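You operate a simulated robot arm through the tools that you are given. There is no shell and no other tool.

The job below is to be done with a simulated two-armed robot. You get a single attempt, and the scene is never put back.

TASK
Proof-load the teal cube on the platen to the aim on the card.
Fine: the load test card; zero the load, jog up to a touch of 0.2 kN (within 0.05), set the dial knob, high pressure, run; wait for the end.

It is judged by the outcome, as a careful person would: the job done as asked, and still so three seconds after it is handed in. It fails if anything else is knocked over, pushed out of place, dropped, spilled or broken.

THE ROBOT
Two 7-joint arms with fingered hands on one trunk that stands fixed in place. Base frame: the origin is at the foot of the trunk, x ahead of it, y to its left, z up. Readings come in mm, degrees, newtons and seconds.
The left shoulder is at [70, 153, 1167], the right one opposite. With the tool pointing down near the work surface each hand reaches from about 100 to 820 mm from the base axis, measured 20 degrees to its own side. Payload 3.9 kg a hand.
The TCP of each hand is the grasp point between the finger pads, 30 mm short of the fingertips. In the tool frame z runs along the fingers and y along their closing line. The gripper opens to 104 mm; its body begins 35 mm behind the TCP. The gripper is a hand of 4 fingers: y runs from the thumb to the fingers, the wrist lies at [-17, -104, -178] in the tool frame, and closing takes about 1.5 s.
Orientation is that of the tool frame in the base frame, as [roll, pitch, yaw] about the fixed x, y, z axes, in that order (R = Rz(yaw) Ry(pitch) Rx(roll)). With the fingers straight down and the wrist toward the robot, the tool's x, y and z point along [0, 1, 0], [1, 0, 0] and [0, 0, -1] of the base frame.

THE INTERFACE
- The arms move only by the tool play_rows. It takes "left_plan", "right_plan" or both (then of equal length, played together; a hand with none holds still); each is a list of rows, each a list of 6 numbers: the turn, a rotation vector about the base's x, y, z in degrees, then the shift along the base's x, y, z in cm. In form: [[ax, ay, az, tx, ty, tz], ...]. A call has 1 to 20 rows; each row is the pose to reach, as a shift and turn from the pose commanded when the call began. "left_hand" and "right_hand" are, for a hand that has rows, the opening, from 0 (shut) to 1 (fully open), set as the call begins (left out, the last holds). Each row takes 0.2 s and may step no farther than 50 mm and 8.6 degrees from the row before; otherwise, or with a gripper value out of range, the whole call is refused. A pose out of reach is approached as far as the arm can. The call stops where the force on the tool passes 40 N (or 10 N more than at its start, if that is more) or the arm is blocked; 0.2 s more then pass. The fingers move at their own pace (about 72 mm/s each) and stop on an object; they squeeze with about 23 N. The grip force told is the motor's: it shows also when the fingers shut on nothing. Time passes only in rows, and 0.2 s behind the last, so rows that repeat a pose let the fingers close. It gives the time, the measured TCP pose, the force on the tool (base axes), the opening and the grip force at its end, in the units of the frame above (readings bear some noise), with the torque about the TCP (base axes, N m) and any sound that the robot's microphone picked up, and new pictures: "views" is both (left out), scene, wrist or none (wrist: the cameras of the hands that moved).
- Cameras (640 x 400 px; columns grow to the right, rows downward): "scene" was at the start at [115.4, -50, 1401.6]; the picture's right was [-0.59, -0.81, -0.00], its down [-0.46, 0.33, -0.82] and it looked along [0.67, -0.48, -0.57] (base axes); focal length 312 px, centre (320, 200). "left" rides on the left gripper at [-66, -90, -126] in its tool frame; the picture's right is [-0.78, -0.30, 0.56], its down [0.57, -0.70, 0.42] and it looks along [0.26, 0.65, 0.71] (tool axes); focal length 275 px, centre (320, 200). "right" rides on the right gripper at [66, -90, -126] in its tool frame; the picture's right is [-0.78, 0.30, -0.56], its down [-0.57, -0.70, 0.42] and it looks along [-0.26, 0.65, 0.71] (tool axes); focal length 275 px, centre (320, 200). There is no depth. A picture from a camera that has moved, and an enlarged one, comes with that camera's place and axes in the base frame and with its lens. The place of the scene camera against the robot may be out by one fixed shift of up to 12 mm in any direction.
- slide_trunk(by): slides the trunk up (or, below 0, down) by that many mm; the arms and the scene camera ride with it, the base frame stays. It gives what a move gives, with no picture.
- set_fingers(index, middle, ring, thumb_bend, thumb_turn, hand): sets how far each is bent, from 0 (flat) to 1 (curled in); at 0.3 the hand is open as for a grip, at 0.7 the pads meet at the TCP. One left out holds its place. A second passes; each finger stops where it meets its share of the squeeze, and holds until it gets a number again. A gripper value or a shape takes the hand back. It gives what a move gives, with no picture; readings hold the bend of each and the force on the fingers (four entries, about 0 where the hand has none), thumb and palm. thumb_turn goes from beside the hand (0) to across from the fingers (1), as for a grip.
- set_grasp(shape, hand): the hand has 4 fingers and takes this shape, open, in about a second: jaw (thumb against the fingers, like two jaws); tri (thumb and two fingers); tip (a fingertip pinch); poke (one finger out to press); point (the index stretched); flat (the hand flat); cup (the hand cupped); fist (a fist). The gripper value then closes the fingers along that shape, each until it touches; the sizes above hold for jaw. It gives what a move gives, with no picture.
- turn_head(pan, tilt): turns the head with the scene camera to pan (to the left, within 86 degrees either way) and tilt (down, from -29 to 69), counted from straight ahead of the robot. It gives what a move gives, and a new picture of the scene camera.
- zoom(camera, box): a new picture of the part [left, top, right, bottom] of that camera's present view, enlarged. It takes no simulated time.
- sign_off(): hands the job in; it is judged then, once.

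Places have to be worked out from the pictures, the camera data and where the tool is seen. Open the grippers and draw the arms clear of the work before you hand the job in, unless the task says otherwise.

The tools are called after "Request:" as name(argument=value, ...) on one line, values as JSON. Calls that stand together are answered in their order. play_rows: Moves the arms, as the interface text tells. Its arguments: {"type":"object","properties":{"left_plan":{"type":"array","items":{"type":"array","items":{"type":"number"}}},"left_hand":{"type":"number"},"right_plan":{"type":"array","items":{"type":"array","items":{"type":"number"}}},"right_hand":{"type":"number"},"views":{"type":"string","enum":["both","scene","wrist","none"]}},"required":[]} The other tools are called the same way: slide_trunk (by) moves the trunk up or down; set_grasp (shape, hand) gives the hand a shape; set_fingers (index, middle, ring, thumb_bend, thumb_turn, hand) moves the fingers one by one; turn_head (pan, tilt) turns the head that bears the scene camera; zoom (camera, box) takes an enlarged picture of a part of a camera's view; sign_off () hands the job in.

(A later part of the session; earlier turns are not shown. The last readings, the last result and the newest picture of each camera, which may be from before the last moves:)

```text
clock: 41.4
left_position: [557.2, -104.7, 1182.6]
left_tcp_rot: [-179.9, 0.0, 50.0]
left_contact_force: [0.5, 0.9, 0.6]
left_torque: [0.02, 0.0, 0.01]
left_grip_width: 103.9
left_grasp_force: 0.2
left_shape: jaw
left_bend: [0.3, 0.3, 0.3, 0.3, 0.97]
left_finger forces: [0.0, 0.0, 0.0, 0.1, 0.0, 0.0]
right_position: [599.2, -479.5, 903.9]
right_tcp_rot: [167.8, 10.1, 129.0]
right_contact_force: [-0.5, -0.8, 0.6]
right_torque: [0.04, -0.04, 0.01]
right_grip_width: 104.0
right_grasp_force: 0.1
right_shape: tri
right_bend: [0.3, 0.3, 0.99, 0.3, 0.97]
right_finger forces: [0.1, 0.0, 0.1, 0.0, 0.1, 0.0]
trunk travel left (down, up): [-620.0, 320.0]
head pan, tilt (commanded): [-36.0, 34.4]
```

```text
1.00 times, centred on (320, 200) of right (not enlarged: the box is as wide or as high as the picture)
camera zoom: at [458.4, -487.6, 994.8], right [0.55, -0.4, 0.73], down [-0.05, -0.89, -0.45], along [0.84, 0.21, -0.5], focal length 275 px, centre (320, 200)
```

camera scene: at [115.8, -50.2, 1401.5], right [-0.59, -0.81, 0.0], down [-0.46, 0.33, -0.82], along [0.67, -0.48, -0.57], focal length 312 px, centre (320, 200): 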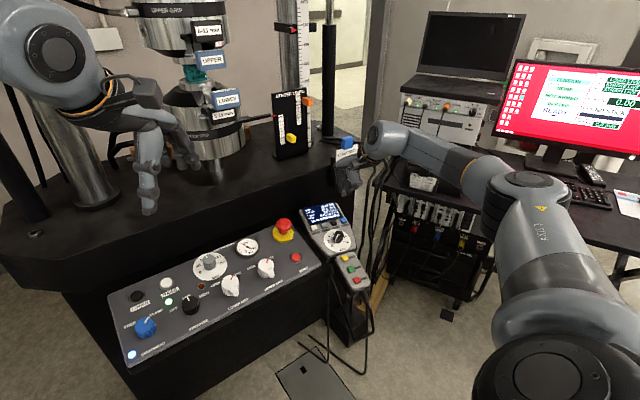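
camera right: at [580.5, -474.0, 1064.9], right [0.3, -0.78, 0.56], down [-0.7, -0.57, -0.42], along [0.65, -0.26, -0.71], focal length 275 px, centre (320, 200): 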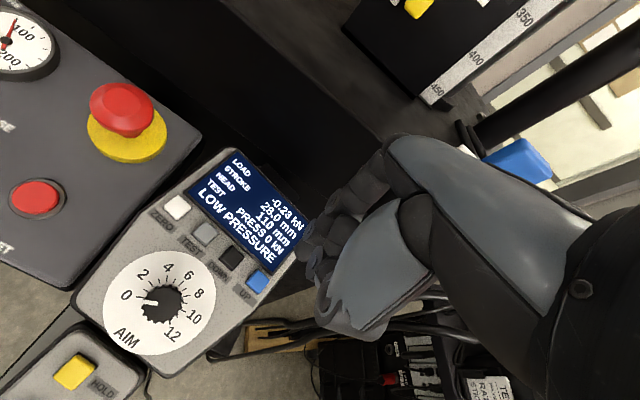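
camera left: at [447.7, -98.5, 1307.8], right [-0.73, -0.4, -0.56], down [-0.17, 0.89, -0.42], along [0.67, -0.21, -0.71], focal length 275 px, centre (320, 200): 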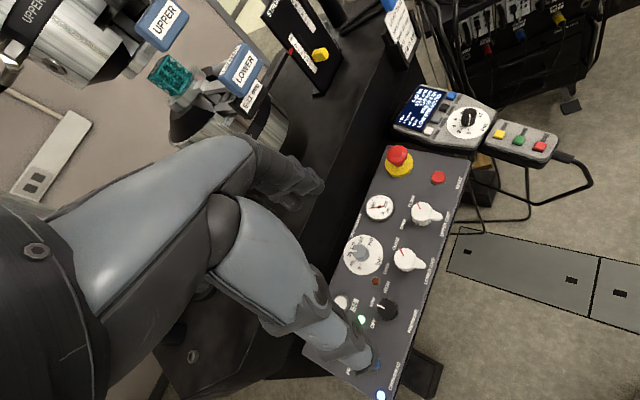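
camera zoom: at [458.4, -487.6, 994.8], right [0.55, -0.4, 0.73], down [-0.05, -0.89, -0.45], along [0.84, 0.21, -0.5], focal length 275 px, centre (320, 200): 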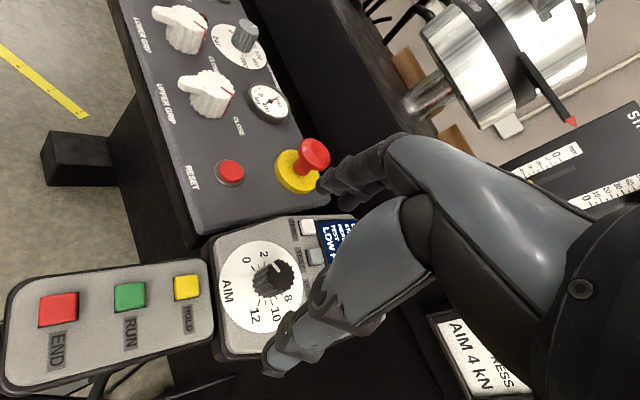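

The tri shape straddles the knob's axis from above. I close it to about half opening so it will fit over the knob without reaching the keys, and look.

Request:
play_rows(right_plan=[[0, 0, 0, 0, 0, 0], [0, 0, 0, 0, 0, 0], [0, 0, 0, 0, 0, 0], [0, 0, 0, 0, 0, 0]], right_hand=0.55, views="none")

Request:
zoom(camera="left", box=[400, 60, 520, 150])

Request:
zoom(camera="scene", box=[290, 170, 380, 260])

Request:
zoom(camera="right", box=[200, 160, 400, 400])

```text
clock: 42.4
left_position: [557.4, -105.4, 1182.1]
left_tcp_rot: [-180.0, 0.1, 50.0]
left_contact_force: [0.3, 0.1, 0.4]
left_torque: [-0.03, 0.02, 0.02]
left_grip_width: 104.1
left_grasp_force: 0.0
left_shape: jaw
left_bend: [0.3, 0.3, 0.3, 0.3, 0.97]
left_finger forces: [0.1, 0.1, 0.0, 0.0, 0.0, 0.0]
right_position: [600.3, -479.6, 904.8]
right_tcp_rot: [167.7, 10.2, 129.1]
right_contact_force: [-0.5, -0.8, 1.3]
right_torque: [0.02, -0.03, -0.01]
right_grip_width: 57.5
right_grasp_force: 0.0
right_shape: tri
right_bend: [0.73, 0.42, 0.99, 0.66, 0.99]
right_finger forces: [0.0, 0.0, 0.0, 0.0, 0.0, 0.0]
trunk travel left (down, up): [-620.0, 320.0]
head pan, tilt (commanded): [-36.0, 34.4]
```

```text
4.44 times, centred on (460, 105) of left
camera zoom: at [446.5, -96.7, 1308.5], right [-0.73, -0.4, -0.56], down [-0.17, 0.89, -0.42], along [0.67, -0.21, -0.71], focal length 1224 px, centre (-302, 622)
```

zoom: 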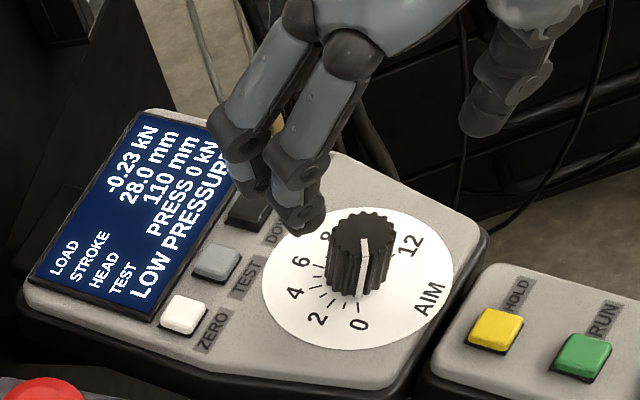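

```text
4.44 times, centred on (335, 215) of scene
camera zoom: at [115.5, -50.0, 1401.6], right [-0.59, -0.81, 0.0], down [-0.46, 0.33, -0.82], along [0.67, -0.48, -0.57], focal length 1386 px, centre (253, 133)
```

zoom: 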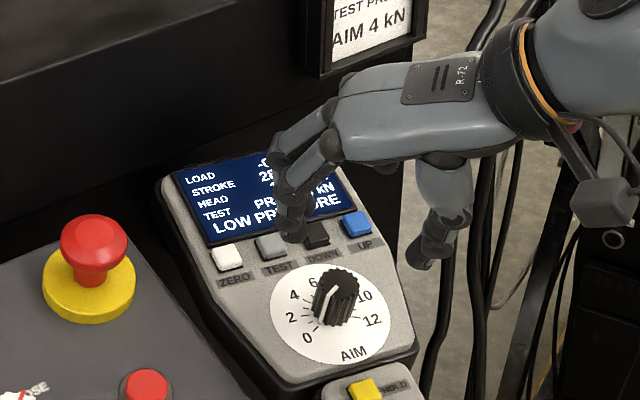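

```text
1.67 times, centred on (300, 280) of right
camera zoom: at [458.3, -487.6, 994.7], right [0.55, -0.4, 0.73], down [-0.05, -0.89, -0.45], along [0.84, 0.21, -0.5], focal length 459 px, centre (353, 67)
```

zoom: 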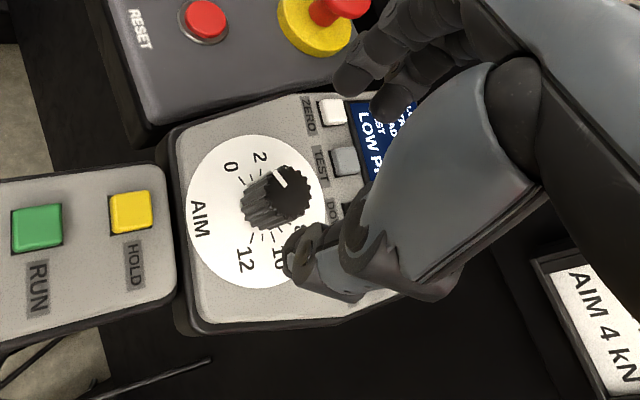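

The geometry matches: knob axis lies between fingers and thumb, about 55 mm below the tips' midpoint. I lower 55 mm along the dial's normal and check again.

Request:
play_rows(right_plan=[[0, 0, 0, 0.4, 0, -1.4], [0, 0, 0, 0.8, 0.04, -2.8], [0, 0, 0, 1.15, 0.06, -4.1], [0, 0, 0, 1.5, 0.08, -5.3]], views="none")

Request:
zoom(camera="left", box=[420, 70, 520, 150])

Request:
zoom(camera="scene", box=[300, 190, 380, 260])

Request:
zoom(camera="right", box=[200, 160, 400, 320])

```text
clock: 43.4
left_position: [558.7, -105.1, 1184.6]
left_tcp_rot: [179.9, 0.0, 50.1]
left_contact_force: [0.6, -0.3, 0.5]
left_torque: [0.02, -0.03, 0.03]
left_grip_width: 103.9
left_grasp_force: 0.0
left_shape: jaw
left_bend: [0.3, 0.3, 0.3, 0.3, 0.97]
left_finger forces: [0.1, 0.0, 0.0, 0.1, 0.0, 0.0]
right_position: [614.2, -477.9, 851.5]
right_tcp_rot: [167.7, 10.2, 129.1]
right_contact_force: [-1.1, 0.6, 0.2]
right_torque: [-0.01, -0.04, 0.03]
right_grip_width: 57.5
right_grasp_force: 0.1
right_shape: tri
right_bend: [0.73, 0.42, 0.99, 0.66, 0.99]
right_finger forces: [0.1, 0.0, 0.1, 0.0, 0.1, 0.0]
trunk travel left (down, up): [-620.0, 320.0]
head pan, tilt (commanded): [-36.0, 34.4]
```

```text
5.00 times, centred on (470, 110) of left
camera zoom: at [446.9, -96.8, 1308.3], right [-0.73, -0.4, -0.56], down [-0.17, 0.89, -0.42], along [0.67, -0.21, -0.71], focal length 1376 px, centre (-430, 650)
```

zoom: 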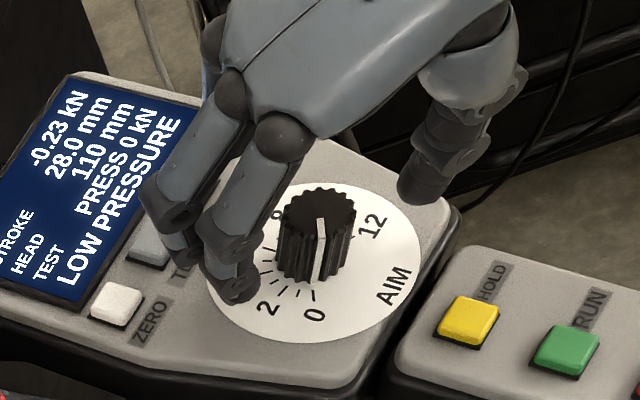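

```text
5.71 times, centred on (340, 225) of scene
camera zoom: at [115.9, -50.2, 1401.5], right [-0.59, -0.81, 0.0], down [-0.46, 0.33, -0.82], along [0.67, -0.48, -0.57], focal length 1782 px, centre (206, 57)
```

zoom: 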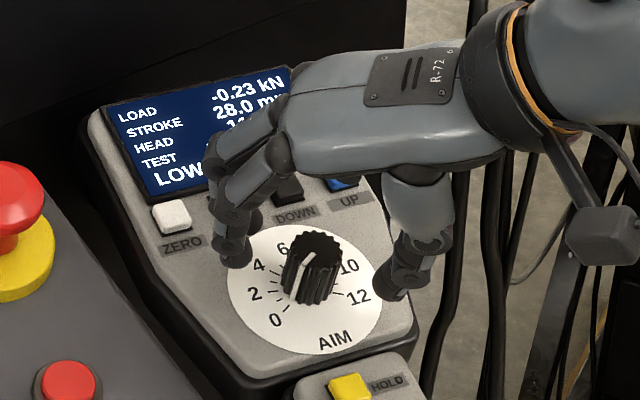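

```text
2.50 times, centred on (300, 240) of right
camera zoom: at [473.5, -486.6, 942.2], right [0.55, -0.4, 0.73], down [-0.05, -0.89, -0.45], along [0.84, 0.21, -0.5], focal length 688 px, centre (370, 100)
```

zoom: 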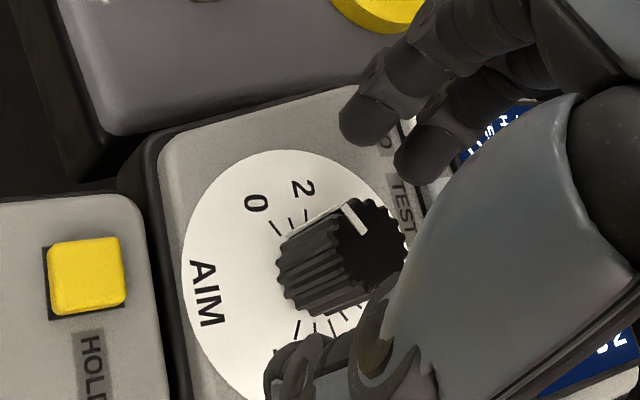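

The knob is nicely centred between thumb and the two fingers, tips ~15 mm above the face. I lower 8 mm more along the normal and close gently.

Request:
play_rows(right_plan=[[0, 0, 0, 0.11, 0, -0.38], [0, 0, 0, 0.22, 0.01, -0.77]], views="none")

Request:
zoom(camera="left", box=[430, 80, 510, 150])

Request:
zoom(camera="scene", box=[305, 205, 365, 255])

```text
clock: 44.0
left_position: [556.5, -103.6, 1183.1]
left_tcp_rot: [180.0, 0.0, 50.0]
left_contact_force: [-0.4, -0.2, -0.4]
left_torque: [0.0, 0.01, 0.0]
left_grip_width: 103.7
left_grasp_force: 0.1
left_shape: jaw
left_bend: [0.3, 0.3, 0.3, 0.3, 0.97]
left_finger forces: [0.1, 0.0, 0.0, 0.0, 0.0, 0.0]
right_position: [616.5, -477.9, 843.4]
right_tcp_rot: [167.7, 10.2, 129.0]
right_contact_force: [-0.4, 0.2, 0.0]
right_torque: [0.0, -0.01, 0.02]
right_grip_width: 57.6
right_grasp_force: 0.0
right_shape: tri
right_bend: [0.73, 0.42, 0.99, 0.66, 0.99]
right_finger forces: [0.1, 0.0, 0.0, 0.0, 0.0, 0.0]
trunk travel left (down, up): [-620.0, 320.0]
head pan, tilt (commanded): [-36.0, 34.4]
```

```text
5.71 times, centred on (470, 115) of left
camera zoom: at [446.6, -96.8, 1308.5], right [-0.73, -0.4, -0.56], down [-0.17, 0.89, -0.42], along [0.67, -0.21, -0.71], focal length 1573 px, centre (-537, 686)
```

zoom: 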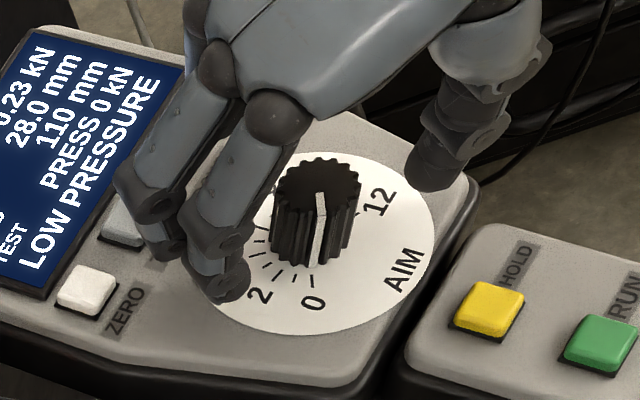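

```text
8.00 times, centred on (335, 230) of scene
camera zoom: at [115.6, -50.1, 1401.5], right [-0.59, -0.81, 0.0], down [-0.46, 0.33, -0.82], along [0.67, -0.48, -0.57], focal length 2494 px, centre (200, -40)
```

zoom: 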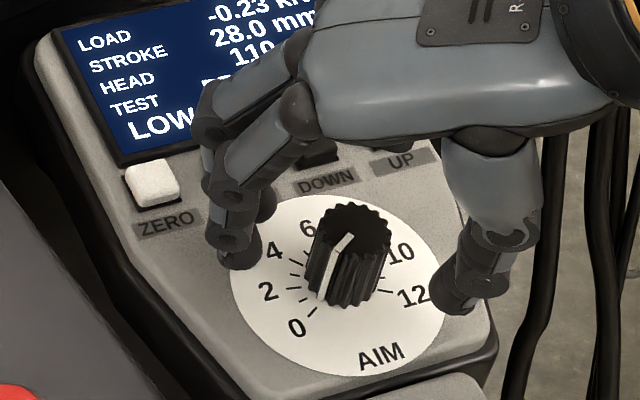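

Alignment looks good from both cameras. I close the fingers on the knob.

Request:
play_rows(right_plan=[[0, 0, 0, 0, 0, 0], [0, 0, 0, 0, 0, 0], [0, 0, 0, 0, 0, 0], [0, 0, 0, 0, 0, 0], [0, 0, 0, 0, 0, 0], [0, 0, 0, 0, 0, 0]], right_hand=0.1, views="none")

Request:
zoom(camera="left", box=[410, 80, 510, 150])

Request:
zoom(camera="scene", box=[300, 200, 370, 255])

Request:
zoom(camera="right", box=[200, 160, 400, 320])

```text
clock: 45.4
left_position: [557.3, -104.1, 1183.4]
left_tcp_rot: [180.0, -0.1, 50.0]
left_contact_force: [1.1, -0.9, 0.9]
left_torque: [-0.01, -0.02, 0.0]
left_grip_width: 103.7
left_grasp_force: 0.1
left_shape: jaw
left_bend: [0.3, 0.3, 0.3, 0.3, 0.97]
left_finger forces: [0.0, 0.0, 0.1, 0.0, 0.0, 0.0]
right_position: [615.1, -478.2, 843.4]
right_tcp_rot: [167.7, 10.1, 128.9]
right_contact_force: [-1.5, 1.3, -1.4]
right_torque: [0.02, 0.06, 0.06]
right_grip_width: 17.4
right_grasp_force: 23.2
right_shape: tri
right_bend: [0.73, 0.6, 1.0, 0.74, 1.0]
right_finger forces: [9.5, 10.7, 0.0, 0.0, 19.9, 0.0]
trunk travel left (down, up): [-620.0, 320.0]
head pan, tilt (commanded): [-36.0, 34.4]
```

```text
5.71 times, centred on (460, 115) of left
camera zoom: at [446.5, -96.8, 1308.5], right [-0.73, -0.4, -0.56], down [-0.17, 0.89, -0.42], along [0.67, -0.21, -0.71], focal length 1573 px, centre (-480, 686)
```

zoom: 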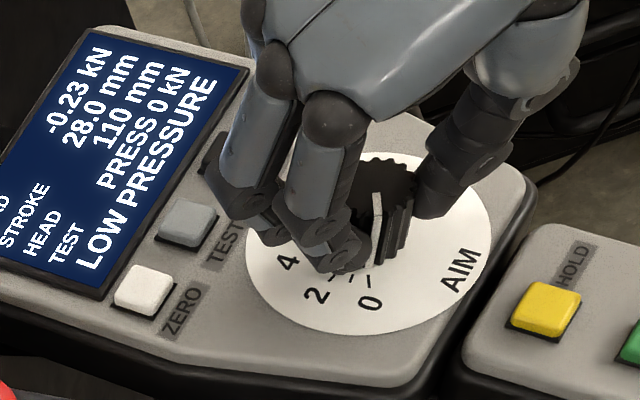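

```text
7.27 times, centred on (335, 228) of scene
camera zoom: at [115.5, -50.1, 1401.5], right [-0.59, -0.81, 0.0], down [-0.46, 0.33, -0.82], along [0.67, -0.48, -0.57], focal length 2267 px, centre (211, 0)
```

zoom: 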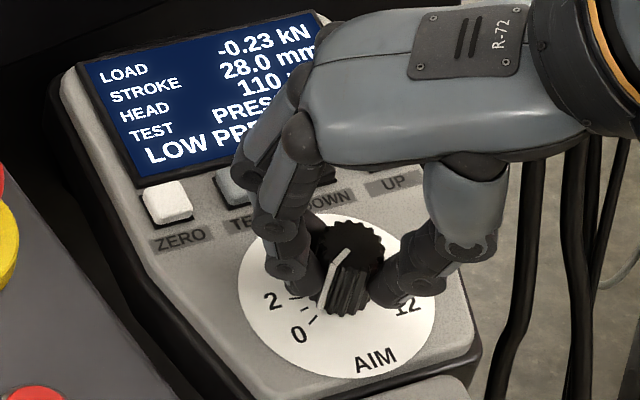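

```text
2.50 times, centred on (300, 240) of right
camera zoom: at [474.8, -486.5, 934.5], right [0.55, -0.4, 0.73], down [-0.05, -0.89, -0.45], along [0.84, 0.22, -0.5], focal length 688 px, centre (370, 100)
```

zoom: 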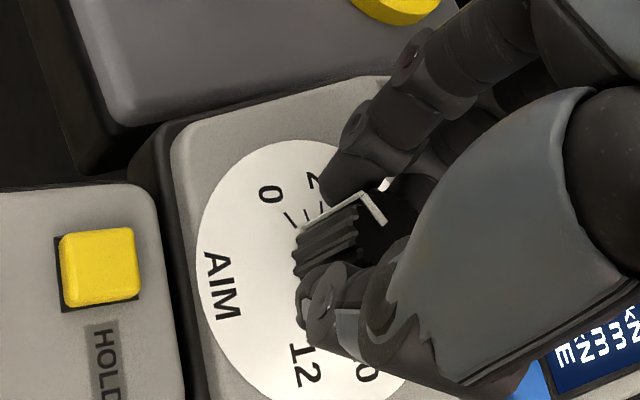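

The knob is gripped firmly (thumb 20 N, fingers ~10 N each). I turn 20° clockwise about the dial normal and read the display.

Request:
play_rows(right_plan=[[1.37, 0.07, -4.8, 0, 0, 0], [2.73, 0.14, -9.6, 0, 0, 0], [4.1, 0.21, -14.4, 0, 0, 0], [5.46, 0.28, -19.2, 0, 0, 0]], views="none")

Request:
zoom(camera="left", box=[410, 80, 510, 150])

Request:
zoom(camera="scene", box=[300, 200, 370, 255])

```text
clock: 46.4
left_position: [558.9, -103.0, 1182.5]
left_tcp_rot: [-179.9, 0.1, 50.0]
left_contact_force: [0.2, 0.6, 0.3]
left_torque: [0.01, 0.01, 0.04]
left_grip_width: 104.0
left_grasp_force: 0.1
left_shape: jaw
left_bend: [0.3, 0.3, 0.3, 0.3, 0.97]
left_finger forces: [0.0, 0.1, 0.0, 0.0, 0.0, 0.1]
right_position: [617.5, -477.8, 844.7]
right_tcp_rot: [165.3, 5.2, 109.4]
right_contact_force: [1.2, 3.2, -2.9]
right_torque: [0.05, -0.03, 0.01]
right_grip_width: 17.3
right_grasp_force: 23.1
right_shape: tri
right_bend: [0.72, 0.6, 1.0, 0.74, 1.0]
right_finger forces: [11.1, 11.6, 0.1, 0.1, 19.3, 0.0]
trunk travel left (down, up): [-620.0, 320.0]
head pan, tilt (commanded): [-36.0, 34.4]
```

```text
5.71 times, centred on (460, 115) of left
camera zoom: at [447.4, -95.9, 1308.2], right [-0.73, -0.4, -0.56], down [-0.17, 0.89, -0.42], along [0.67, -0.21, -0.71], focal length 1573 px, centre (-480, 686)
```

zoom: 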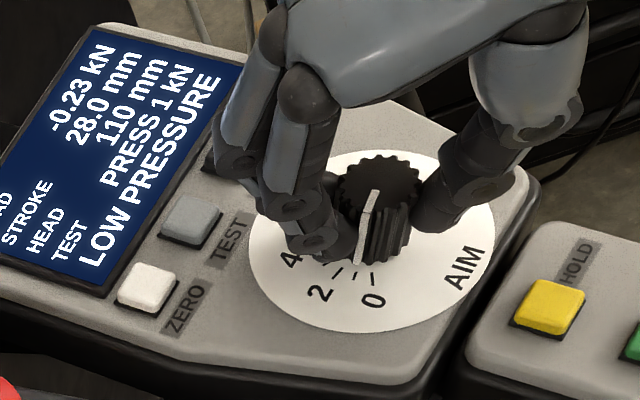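

```text
7.27 times, centred on (335, 228) of scene
camera zoom: at [116.4, -49.4, 1401.5], right [-0.59, -0.81, 0.0], down [-0.46, 0.33, -0.82], along [0.67, -0.48, -0.57], focal length 2267 px, centre (211, 0)
```

zoom: 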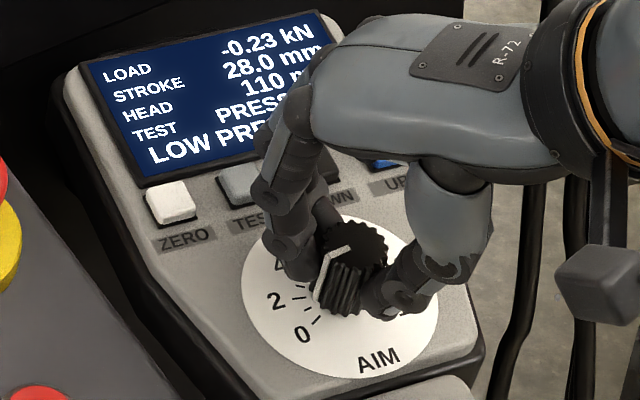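

20° moved the aim to 1 kN, so the scale is 20° per kN. I turn another 60° clockwise to reach 4.

Request:
play_rows(right_plan=[[2.05, 0.1, -7.2, 0, 0, 0], [4.1, 0.21, -14.4, 0, 0, 0], [6.14, 0.31, -21.6, 0, 0, 0], [8.19, 0.42, -28.8, 0, 0, 0], [10.24, 0.53, -36.0, 0, 0, 0], [12.29, 0.63, -43.2, 0, 0, 0], [14.33, 0.74, -50.5, 0, 0, 0], [16.38, 0.84, -57.7, 0, 0, 0]], views="none")

Request:
zoom(camera="left", box=[410, 80, 510, 150])

Request:
zoom(camera="scene", box=[300, 200, 370, 255])

```text
clock: 48.2
left_position: [559.9, -102.8, 1183.4]
left_tcp_rot: [-179.9, 0.1, 50.0]
left_contact_force: [-0.5, -0.1, 0.2]
left_torque: [0.03, 0.07, 0.01]
left_grip_width: 103.8
left_grasp_force: 0.0
left_shape: jaw
left_bend: [0.3, 0.3, 0.3, 0.3, 0.97]
left_finger forces: [0.0, 0.0, 0.0, 0.0, 0.0, 0.0]
right_position: [617.8, -478.2, 844.4]
right_tcp_rot: [168.7, -10.0, 51.2]
right_contact_force: [11.4, 2.9, 1.7]
right_torque: [-0.05, -0.35, 0.05]
right_grip_width: 17.2
right_grasp_force: 22.8
right_shape: tri
right_bend: [0.72, 0.6, 1.0, 0.75, 0.99]
right_finger forces: [15.5, 13.2, 0.0, 0.1, 19.1, 0.1]
trunk travel left (down, up): [-620.0, 320.0]
head pan, tilt (commanded): [-36.0, 34.4]
```

```text
5.71 times, centred on (460, 115) of left
camera zoom: at [448.5, -95.6, 1307.9], right [-0.73, -0.4, -0.56], down [-0.17, 0.89, -0.42], along [0.67, -0.21, -0.71], focal length 1573 px, centre (-480, 686)
```

zoom: 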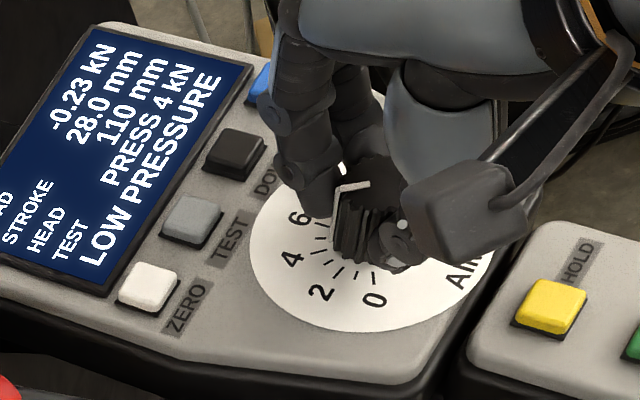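

```text
7.27 times, centred on (335, 228) of scene
camera zoom: at [117.6, -49.0, 1401.5], right [-0.59, -0.81, 0.0], down [-0.46, 0.33, -0.82], along [0.67, -0.48, -0.57], focal length 2267 px, centre (211, 0)
```

zoom: 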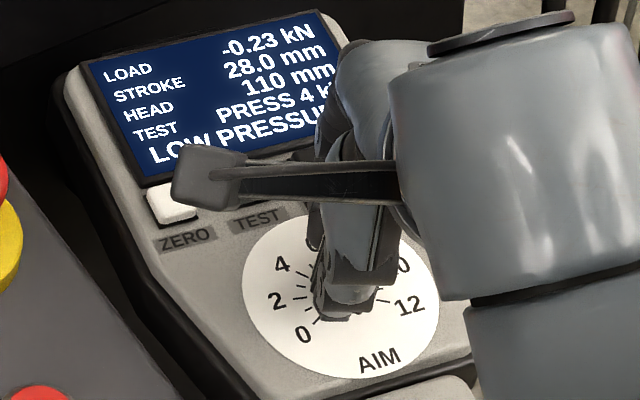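

The display shows TEST PRESS 4 kN. I open the fingers partly, holding still, and check that it stays.

Request:
play_rows(right_plan=[[0, 0, 0, 0, 0, 0], [0, 0, 0, 0, 0, 0], [0, 0, 0, 0, 0, 0], [0, 0, 0, 0, 0, 0]], right_hand=0.5, views="none")

Request:
zoom(camera="left", box=[410, 80, 510, 150])

Request:
zoom(camera="right", box=[200, 160, 400, 320])

```text
clock: 49.2
left_position: [557.0, -103.9, 1183.5]
left_tcp_rot: [179.9, 0.0, 50.0]
left_contact_force: [0.4, 1.1, 0.2]
left_torque: [0.01, 0.02, -0.03]
left_grip_width: 103.5
left_grasp_force: 0.1
left_shape: jaw
left_bend: [0.3, 0.3, 0.3, 0.3, 0.97]
left_finger forces: [0.0, 0.0, 0.0, 0.0, 0.0, 0.0]
right_position: [615.3, -480.2, 844.3]
right_tcp_rot: [168.8, -10.0, 51.2]
right_contact_force: [-1.0, -0.1, -0.3]
right_torque: [0.01, -0.04, 0.02]
right_grip_width: 51.8
right_grasp_force: 0.0
right_shape: tri
right_bend: [0.74, 0.45, 0.99, 0.69, 1.0]
right_finger forces: [0.1, 0.0, 0.0, 0.0, 0.1, 0.1]
trunk travel left (down, up): [-620.0, 320.0]
head pan, tilt (commanded): [-36.0, 34.4]
```

```text
5.71 times, centred on (460, 115) of left
camera zoom: at [446.1, -96.9, 1308.6], right [-0.73, -0.4, -0.56], down [-0.17, 0.89, -0.42], along [0.67, -0.21, -0.71], focal length 1573 px, centre (-480, 686)
```

zoom: 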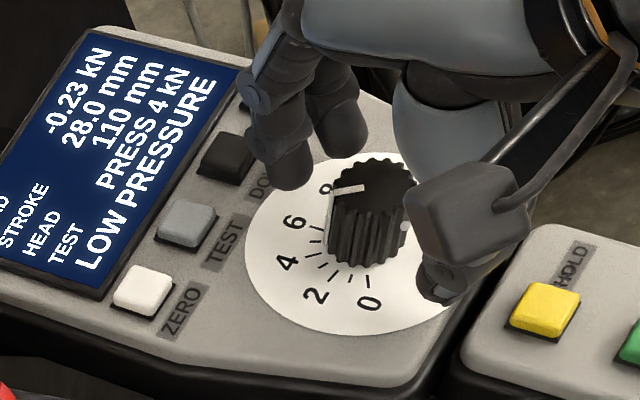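

```text
2.50 times, centred on (300, 240) of right
camera zoom: at [558.0, -373.3, 960.2], right [-0.4, -0.79, 0.46], down [-0.76, 0.01, -0.65], along [0.5, -0.61, -0.61], focal length 688 px, centre (370, 100)
```

zoom: 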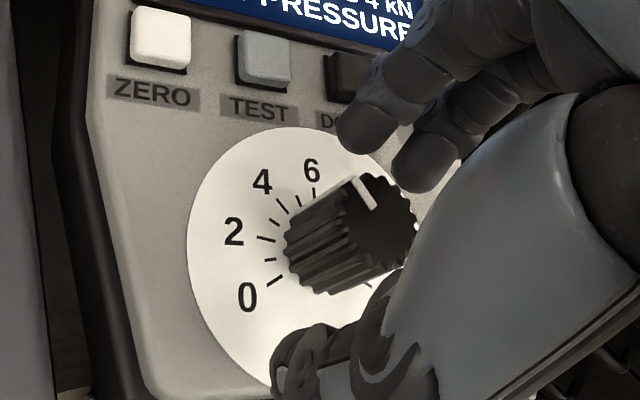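

It stays at 4 kN with the knob free. I lift straight off along the dial normal.

Request:
play_rows(right_plan=[[0, 0, 0, -0.55, -0.03, 1.9], [0, 0, 0, -1.1, -0.06, 3.8], [0, 0, 0, -1.9, -0.1, 6.7], [0, 0, 0, -2.7, -0.14, 9.6]], views="both")

Request:
zoom(camera="left", box=[395, 70, 515, 150])

```text
clock: 50.2
left_position: [557.3, -103.7, 1182.6]
left_tcp_rot: [180.0, 0.0, 50.1]
left_contact_force: [0.0, 0.0, 0.5]
left_torque: [0.03, -0.02, -0.02]
left_grip_width: 104.0
left_grasp_force: 0.1
left_shape: jaw
left_bend: [0.3, 0.3, 0.3, 0.3, 0.97]
left_finger forces: [0.1, 0.0, 0.1, 0.0, 0.0, 0.1]
right_position: [586.9, -481.0, 939.3]
right_tcp_rot: [168.6, -10.0, 51.3]
right_contact_force: [0.1, 0.9, 0.0]
right_torque: [-0.01, -0.01, -0.01]
right_grip_width: 51.8
right_grasp_force: 0.1
right_shape: tri
right_bend: [0.74, 0.45, 0.99, 0.69, 1.0]
right_finger forces: [0.0, 0.1, 0.1, 0.0, 0.0, 0.0]
trunk travel left (down, up): [-620.0, 320.0]
head pan, tilt (commanded): [-36.0, 34.4]
camera scene: at [114.3, -49.2, 1401.7], right [-0.59, -0.81, 0.0], down [-0.46, 0.33, -0.83], along [0.67, -0.48, -0.56], focal length 312 px, centre (320, 200)
camera right: at [529.0, -374.0, 1055.5], right [-0.4, -0.79, 0.46], down [-0.76, 0.01, -0.65], along [0.5, -0.61, -0.61], focal length 275 px, centre (320, 200)
```

scene: 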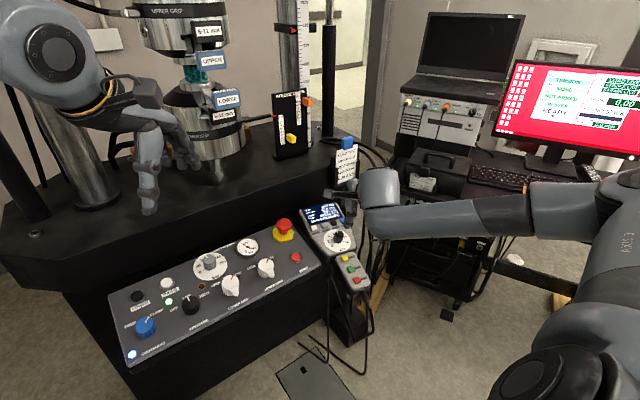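
right: 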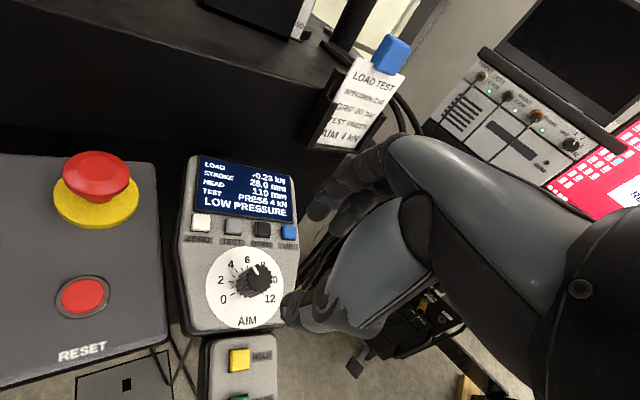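

```text
5.00 times, centred on (455, 110) of left
camera zoom: at [445.4, -96.0, 1309.0], right [-0.73, -0.4, -0.56], down [-0.17, 0.89, -0.42], along [0.67, -0.21, -0.71], focal length 1376 px, centre (-355, 650)
```

zoom: 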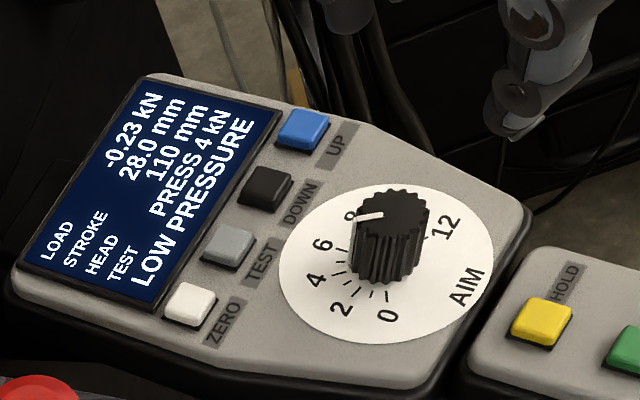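

AIM is set at 4 kN and the load is unchanged at -0.23. Next is the PRESSURE selector on the panel, which I'll turn with the left hand; I zoom to locate it precisely.

Request:
zoom(camera="left", box=[320, 240, 440, 340])

Request:
zoom(camera="scene", box=[140, 260, 240, 340])

Request:
zoom(camera="right", box=[0, 130, 300, 330])

```text
4.00 times, centred on (380, 290) of left
camera zoom: at [445.4, -96.0, 1309.0], right [-0.73, -0.4, -0.56], down [-0.17, 0.89, -0.42], along [0.67, -0.21, -0.71], focal length 1101 px, centre (80, -160)
```

zoom: 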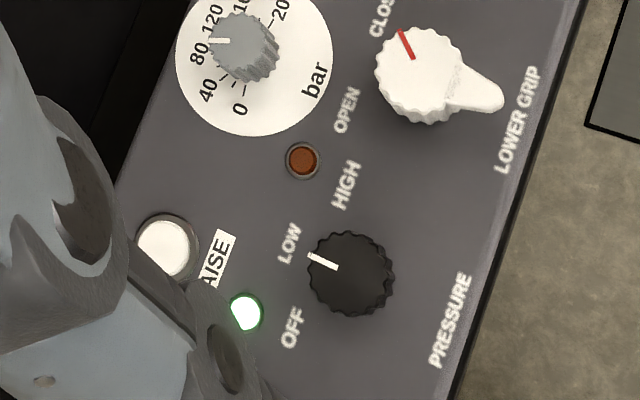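

```text
5.00 times, centred on (190, 300) of scene
camera zoom: at [114.3, -49.2, 1401.7], right [-0.59, -0.81, 0.0], down [-0.46, 0.33, -0.83], along [0.67, -0.48, -0.56], focal length 1559 px, centre (970, -300)
```

zoom: 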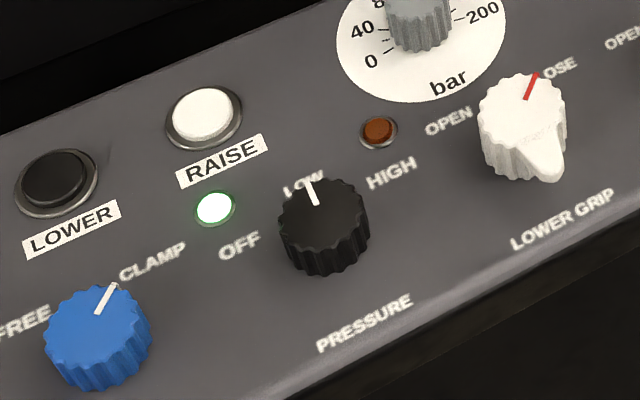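

```text
2.00 times, centred on (150, 230) of right
camera zoom: at [529.0, -374.0, 1055.5], right [-0.4, -0.79, 0.46], down [-0.76, 0.01, -0.65], along [0.5, -0.61, -0.61], focal length 551 px, centre (660, 140)
```

zoom: 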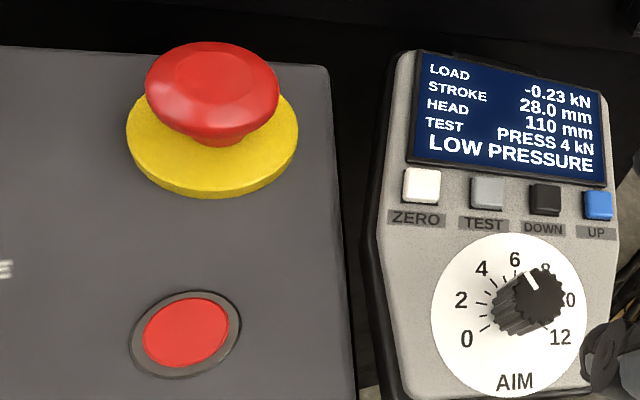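

The selector's top is at ≈ (653,-79,812) on a panel tilted 16°, with neighbours over 90 mm away on either side. I shape the left hand to tri and bring it above the selector, square to the panel.

Request:
set_grasp(hand="left", shape="tri")

Request:
play_rows(left_plan=[[-0.8, -1.92, 5.59, 1.0, 0.3, -3.0], [-1.59, -3.84, 11.18, 1.9, 0.6, -6.0], [-2.39, -5.76, 16.76, 2.9, 0.9, -9.5], [-3.18, -7.68, 22.35, 3.9, 1.3, -13], [-3.98, -9.6, 27.94, 4.8, 1.6, -16.5], [-4.77, -11.52, 33.53, 5.8, 1.9, -20], [-5.57, -13.44, 39.11, 6.8, 2.2, -23.5], [-6.36, -15.36, 44.7, 7.7, 2.5, -27]], left_hand=0.6, views="both")

```text
clock: 51.1
left_position: [556.8, -103.6, 1182.3]
left_tcp_rot: [-180.0, 0.0, 49.9]
left_contact_force: [-0.5, 0.1, 0.5]
left_torque: [-0.01, 0.0, 0.0]
left_grip_width: 103.9
left_grasp_force: 0.0
left_shape: tri
left_bend: [0.3, 0.3, 0.99, 0.3, 0.97]
left_finger forces: [0.0, 0.1, 0.1, 0.0, 0.0, 0.0]
right_position: [590.0, -481.4, 939.8]
right_tcp_rot: [168.7, -9.9, 51.1]
right_contact_force: [0.3, 0.2, -0.8]
right_torque: [-0.01, 0.02, -0.01]
right_grip_width: 51.4
right_grasp_force: 0.1
right_shape: tri
right_bend: [0.74, 0.45, 0.99, 0.69, 1.0]
right_finger forces: [0.0, 0.1, 0.1, 0.0, 0.0, 0.0]
trunk travel left (down, up): [-620.0, 320.0]
head pan, tilt (commanded): [-36.0, 34.4]
```

```text
clock: 52.9
left_position: [631.5, -79.7, 916.1]
left_tcp_rot: [163.8, 1.4, 94.9]
left_contact_force: [0.3, 0.4, 0.1]
left_torque: [0.0, 0.0, -0.01]
left_grip_width: 62.8
left_grasp_force: 0.0
left_shape: tri
left_bend: [0.73, 0.4, 0.99, 0.63, 0.99]
left_finger forces: [0.0, 0.0, 0.1, 0.0, 0.1, 0.0]
right_position: [589.0, -482.3, 938.1]
right_tcp_rot: [168.7, -10.0, 51.2]
right_contact_force: [-0.1, -0.2, -0.2]
right_torque: [0.01, 0.0, -0.03]
right_grip_width: 51.3
right_grasp_force: 0.1
right_shape: tri
right_bend: [0.74, 0.45, 0.99, 0.69, 1.0]
right_finger forces: [0.0, 0.0, 0.0, 0.0, 0.0, 0.0]
trunk travel left (down, up): [-620.0, 320.0]
head pan, tilt (commanded): [-36.0, 34.4]
camera scene: at [116.2, -50.8, 1401.5], right [-0.59, -0.81, 0.0], down [-0.46, 0.33, -0.82], along [0.67, -0.48, -0.57], focal length 312 px, centre (320, 200)
camera left: at [515.8, -153.1, 1011.7], right [-0.06, -0.8, -0.6], down [-0.6, 0.51, -0.62], along [0.8, 0.32, -0.51], focal length 275 px, centre (320, 200)
```

scene: 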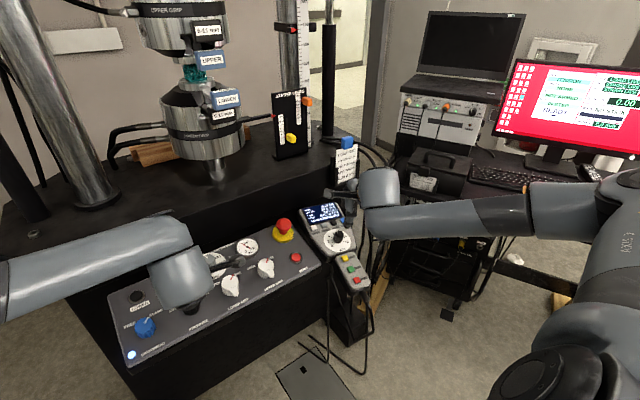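
left: 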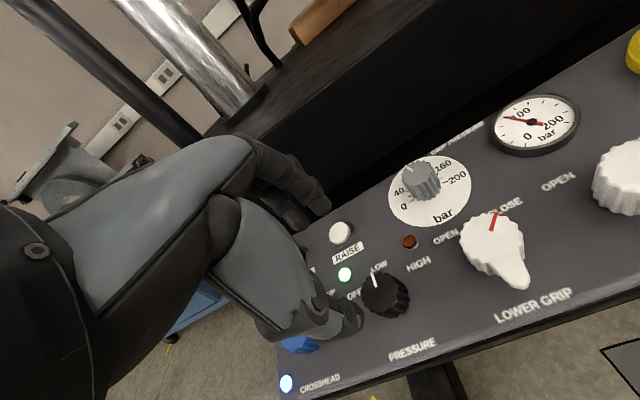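

The left camera's view agrees with the selector at ≈ (651,-82,812). I lower along the axis to about 15 mm above the knob top and look.

Request:
play_rows(left_plan=[[0, 0, 0, 0.3, 0, -2.1], [0, 0, 0, 0.6, 0, -4.2], [0, 0, 0, 0.9, 0, -6.3]], views="wrist")

Request:
zoom(camera="left", box=[240, 180, 440, 360])

Request:
zoom(camera="scene", box=[140, 220, 260, 340])

```text
clock: 53.7
left_position: [639.6, -79.2, 854.4]
left_tcp_rot: [163.7, 1.4, 94.9]
left_contact_force: [0.8, -0.1, 0.2]
left_torque: [0.01, -0.01, 0.01]
left_grip_width: 63.0
left_grasp_force: 0.1
left_shape: tri
left_bend: [0.73, 0.4, 0.99, 0.63, 0.99]
left_finger forces: [0.1, 0.0, 0.0, 0.0, 0.0, 0.1]
right_position: [589.4, -480.4, 940.1]
right_tcp_rot: [168.7, -10.0, 51.2]
right_contact_force: [-0.2, 0.0, 0.3]
right_torque: [0.0, 0.0, 0.02]
right_grip_width: 51.6
right_grasp_force: 0.0
right_shape: tri
right_bend: [0.74, 0.45, 0.99, 0.69, 1.0]
right_finger forces: [0.1, 0.0, 0.0, 0.0, 0.0, 0.0]
trunk travel left (down, up): [-620.0, 320.0]
head pan, tilt (commanded): [-36.0, 34.4]
camera left: at [524.7, -151.9, 950.7], right [-0.06, -0.8, -0.6], down [-0.6, 0.51, -0.62], along [0.8, 0.32, -0.51], focal length 275 px, centre (320, 200)
```

left: 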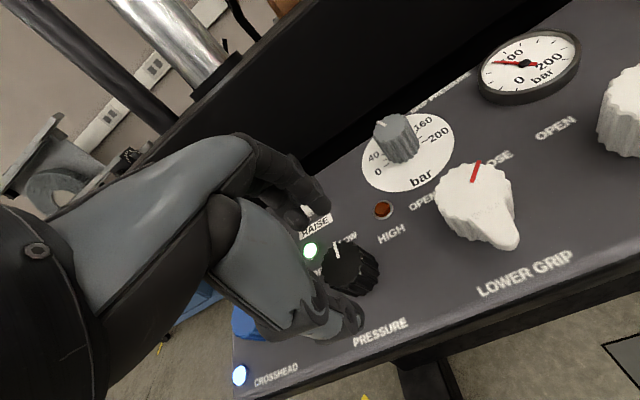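

```text
2.22 times, centred on (340, 270) of left
camera zoom: at [524.7, -151.9, 950.7], right [-0.06, -0.8, -0.6], down [-0.6, 0.51, -0.62], along [0.8, 0.32, -0.51], focal length 612 px, centre (276, 44)
```

zoom: 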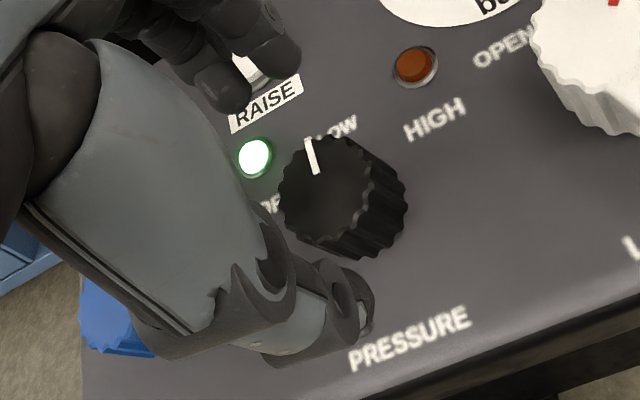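

```text
3.33 times, centred on (200, 280) of scene
camera zoom: at [115.7, -50.0, 1401.6], right [-0.59, -0.81, 0.0], down [-0.46, 0.33, -0.82], along [0.67, -0.48, -0.57], focal length 1039 px, centre (720, -67)
```

zoom: 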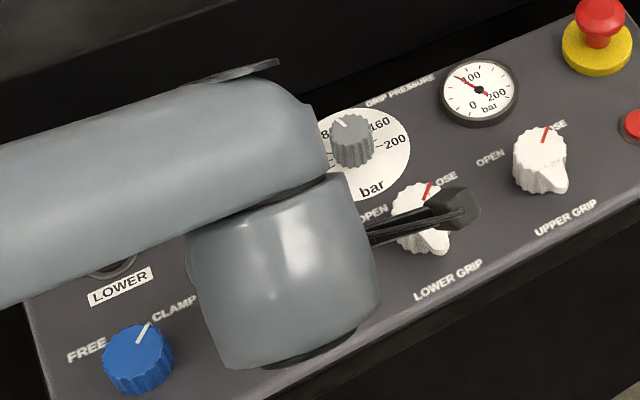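

Fingers and thumb straddle the selector, RAISE is well beyond the fingertips. I lower 33 mm along the panel normal.

Request:
play_rows(left_plan=[[0, 0, 0, 0.3, 0, -1.06], [0, 0, 0, 0.61, 0, -2.1], [0, 0, 0, 0.92, 0, -3.17]], views="none")

Request:
zoom(camera="left", box=[220, 160, 420, 340])

```text
clock: 54.5
left_position: [650.5, -79.5, 822.0]
left_tcp_rot: [163.8, 1.5, 94.8]
left_contact_force: [0.1, -0.4, 0.1]
left_torque: [0.0, 0.01, 0.0]
left_grip_width: 62.8
left_grasp_force: 0.0
left_shape: tri
left_bend: [0.73, 0.4, 0.99, 0.63, 0.99]
left_finger forces: [0.0, 0.1, 0.0, 0.0, 0.0, 0.1]
right_position: [588.3, -481.6, 938.8]
right_tcp_rot: [168.7, -10.0, 51.2]
right_contact_force: [0.4, -0.8, -0.6]
right_torque: [0.0, 0.0, -0.03]
right_grip_width: 51.8
right_grasp_force: 0.1
right_shape: tri
right_bend: [0.74, 0.45, 0.99, 0.69, 1.0]
right_finger forces: [0.0, 0.0, 0.1, 0.0, 0.0, 0.0]
trunk travel left (down, up): [-620.0, 320.0]
head pan, tilt (commanded): [-36.0, 34.4]
```

```text
2.22 times, centred on (320, 250) of left
camera zoom: at [535.4, -152.4, 918.4], right [-0.06, -0.8, -0.6], down [-0.6, 0.51, -0.62], along [0.8, 0.32, -0.51], focal length 612 px, centre (320, 89)
```

zoom: 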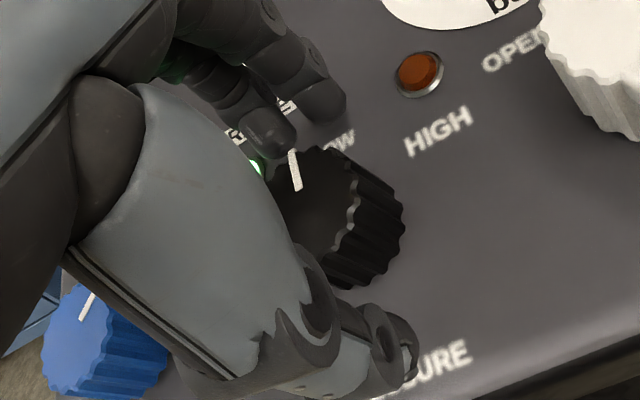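

The selector is centred between the fingers and thumb. I close on it.

Request:
play_rows(left_plan=[[0, 0, 0, 0, 0, 0], [0, 0, 0, 0, 0, 0], [0, 0, 0, 0, 0, 0], [0, 0, 0, 0, 0, 0], [0, 0, 0, 0, 0, 0]], left_hand=0.15, views="none")

Request:
zoom(camera="left", box=[220, 160, 420, 340])

Request:
zoom(camera="right", box=[160, 140, 320, 260])

```text
clock: 55.7
left_position: [651.5, -79.7, 821.8]
left_tcp_rot: [163.9, 1.4, 94.8]
left_contact_force: [-1.8, 0.3, -2.4]
left_torque: [0.01, 0.07, -0.01]
left_grip_width: 27.5
left_grasp_force: 22.6
left_shape: tri
left_bend: [0.74, 0.56, 1.0, 0.73, 1.0]
left_finger forces: [10.0, 9.6, 0.0, 0.0, 21.7, 0.0]
right_position: [587.9, -483.4, 939.9]
right_tcp_rot: [168.7, -10.0, 51.2]
right_contact_force: [-0.2, -0.3, -0.1]
right_torque: [-0.01, 0.0, 0.02]
right_grip_width: 51.4
right_grasp_force: 0.1
right_shape: tri
right_bend: [0.74, 0.45, 0.99, 0.69, 1.0]
right_finger forces: [0.0, 0.0, 0.0, 0.0, 0.1, 0.0]
trunk travel left (down, up): [-620.0, 320.0]
head pan, tilt (commanded): [-36.0, 34.4]
```

```text
2.22 times, centred on (320, 250) of left
camera zoom: at [534.9, -152.6, 918.2], right [-0.06, -0.8, -0.6], down [-0.6, 0.51, -0.62], along [0.8, 0.32, -0.51], focal length 612 px, centre (320, 89)
```

zoom: 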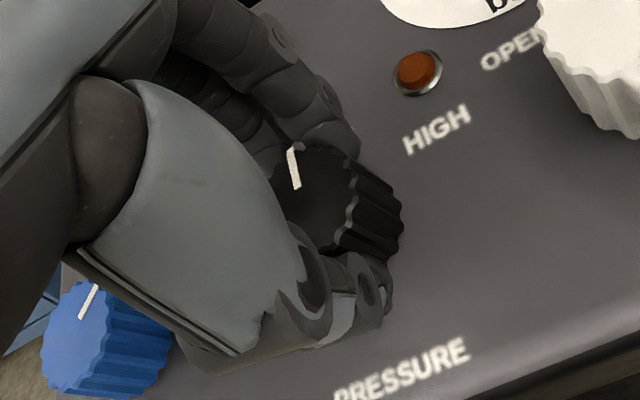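

```text
3.33 times, centred on (240, 200) of right
camera zoom: at [530.2, -374.9, 1054.8], right [-0.4, -0.79, 0.46], down [-0.76, 0.01, -0.65], along [0.5, -0.61, -0.61], focal length 918 px, centre (587, 200)
```

zoom: 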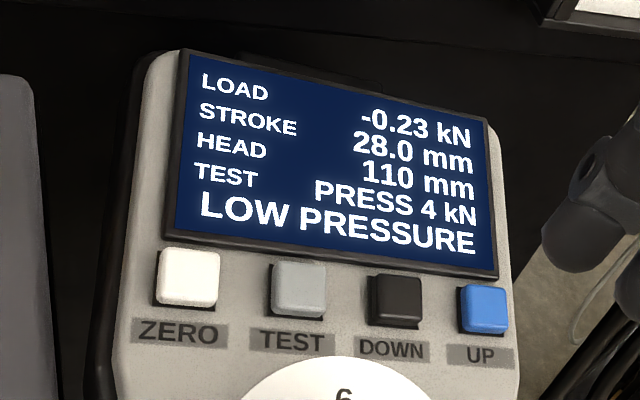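

Gripped (thumb 22 N). From the labels, HIGH lies about 60° clockwise of LOW; I turn the first 32°.

Request:
play_rows(left_plan=[[2.23, 0, -7.68, 0, 0, 0], [4.46, 0, -15.36, 0, 0, 0], [6.7, 0, -23.04, 0, 0, 0], [8.93, 0, -30.72, 0, 0, 0]], views="none")

Request:
zoom(camera="left", box=[220, 160, 420, 340])

Request:
zoom(camera="right", box=[160, 140, 320, 260])

```text
clock: 56.7
left_position: [650.8, -79.4, 820.7]
left_tcp_rot: [165.4, -7.3, 63.8]
left_contact_force: [-4.7, 2.8, -0.2]
left_torque: [0.05, 0.13, 0.05]
left_grip_width: 27.2
left_grasp_force: 22.9
left_shape: tri
left_bend: [0.74, 0.57, 1.0, 0.73, 1.0]
left_finger forces: [10.0, 9.5, 0.0, 0.1, 24.1, 0.0]
right_position: [588.0, -480.1, 939.8]
right_tcp_rot: [168.6, -10.0, 51.3]
right_contact_force: [-0.4, -1.1, -0.1]
right_torque: [0.0, -0.01, -0.01]
right_grip_width: 51.6
right_grasp_force: 0.0
right_shape: tri
right_bend: [0.74, 0.45, 0.99, 0.69, 1.0]
right_finger forces: [0.0, 0.0, 0.0, 0.0, 0.0, 0.0]
trunk travel left (down, up): [-620.0, 320.0]
head pan, tilt (commanded): [-36.0, 34.4]
```

```text
2.22 times, centred on (320, 250) of left
camera zoom: at [509.4, -96.6, 910.6], right [-0.44, -0.56, -0.71], down [-0.23, 0.83, -0.51], along [0.87, -0.06, -0.49], focal length 612 px, centre (320, 89)
```

zoom: 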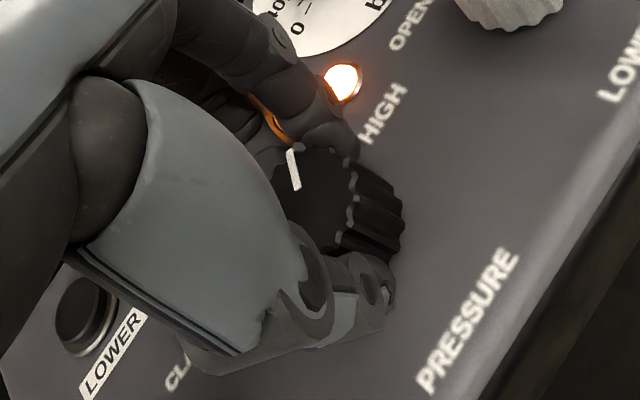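

```text
3.33 times, centred on (240, 200) of right
camera zoom: at [529.7, -374.2, 1055.3], right [-0.4, -0.79, 0.46], down [-0.76, 0.01, -0.65], along [0.5, -0.61, -0.61], focal length 918 px, centre (587, 200)
```

zoom: 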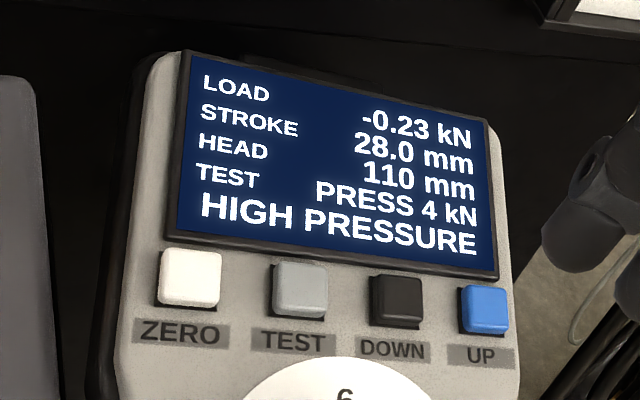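

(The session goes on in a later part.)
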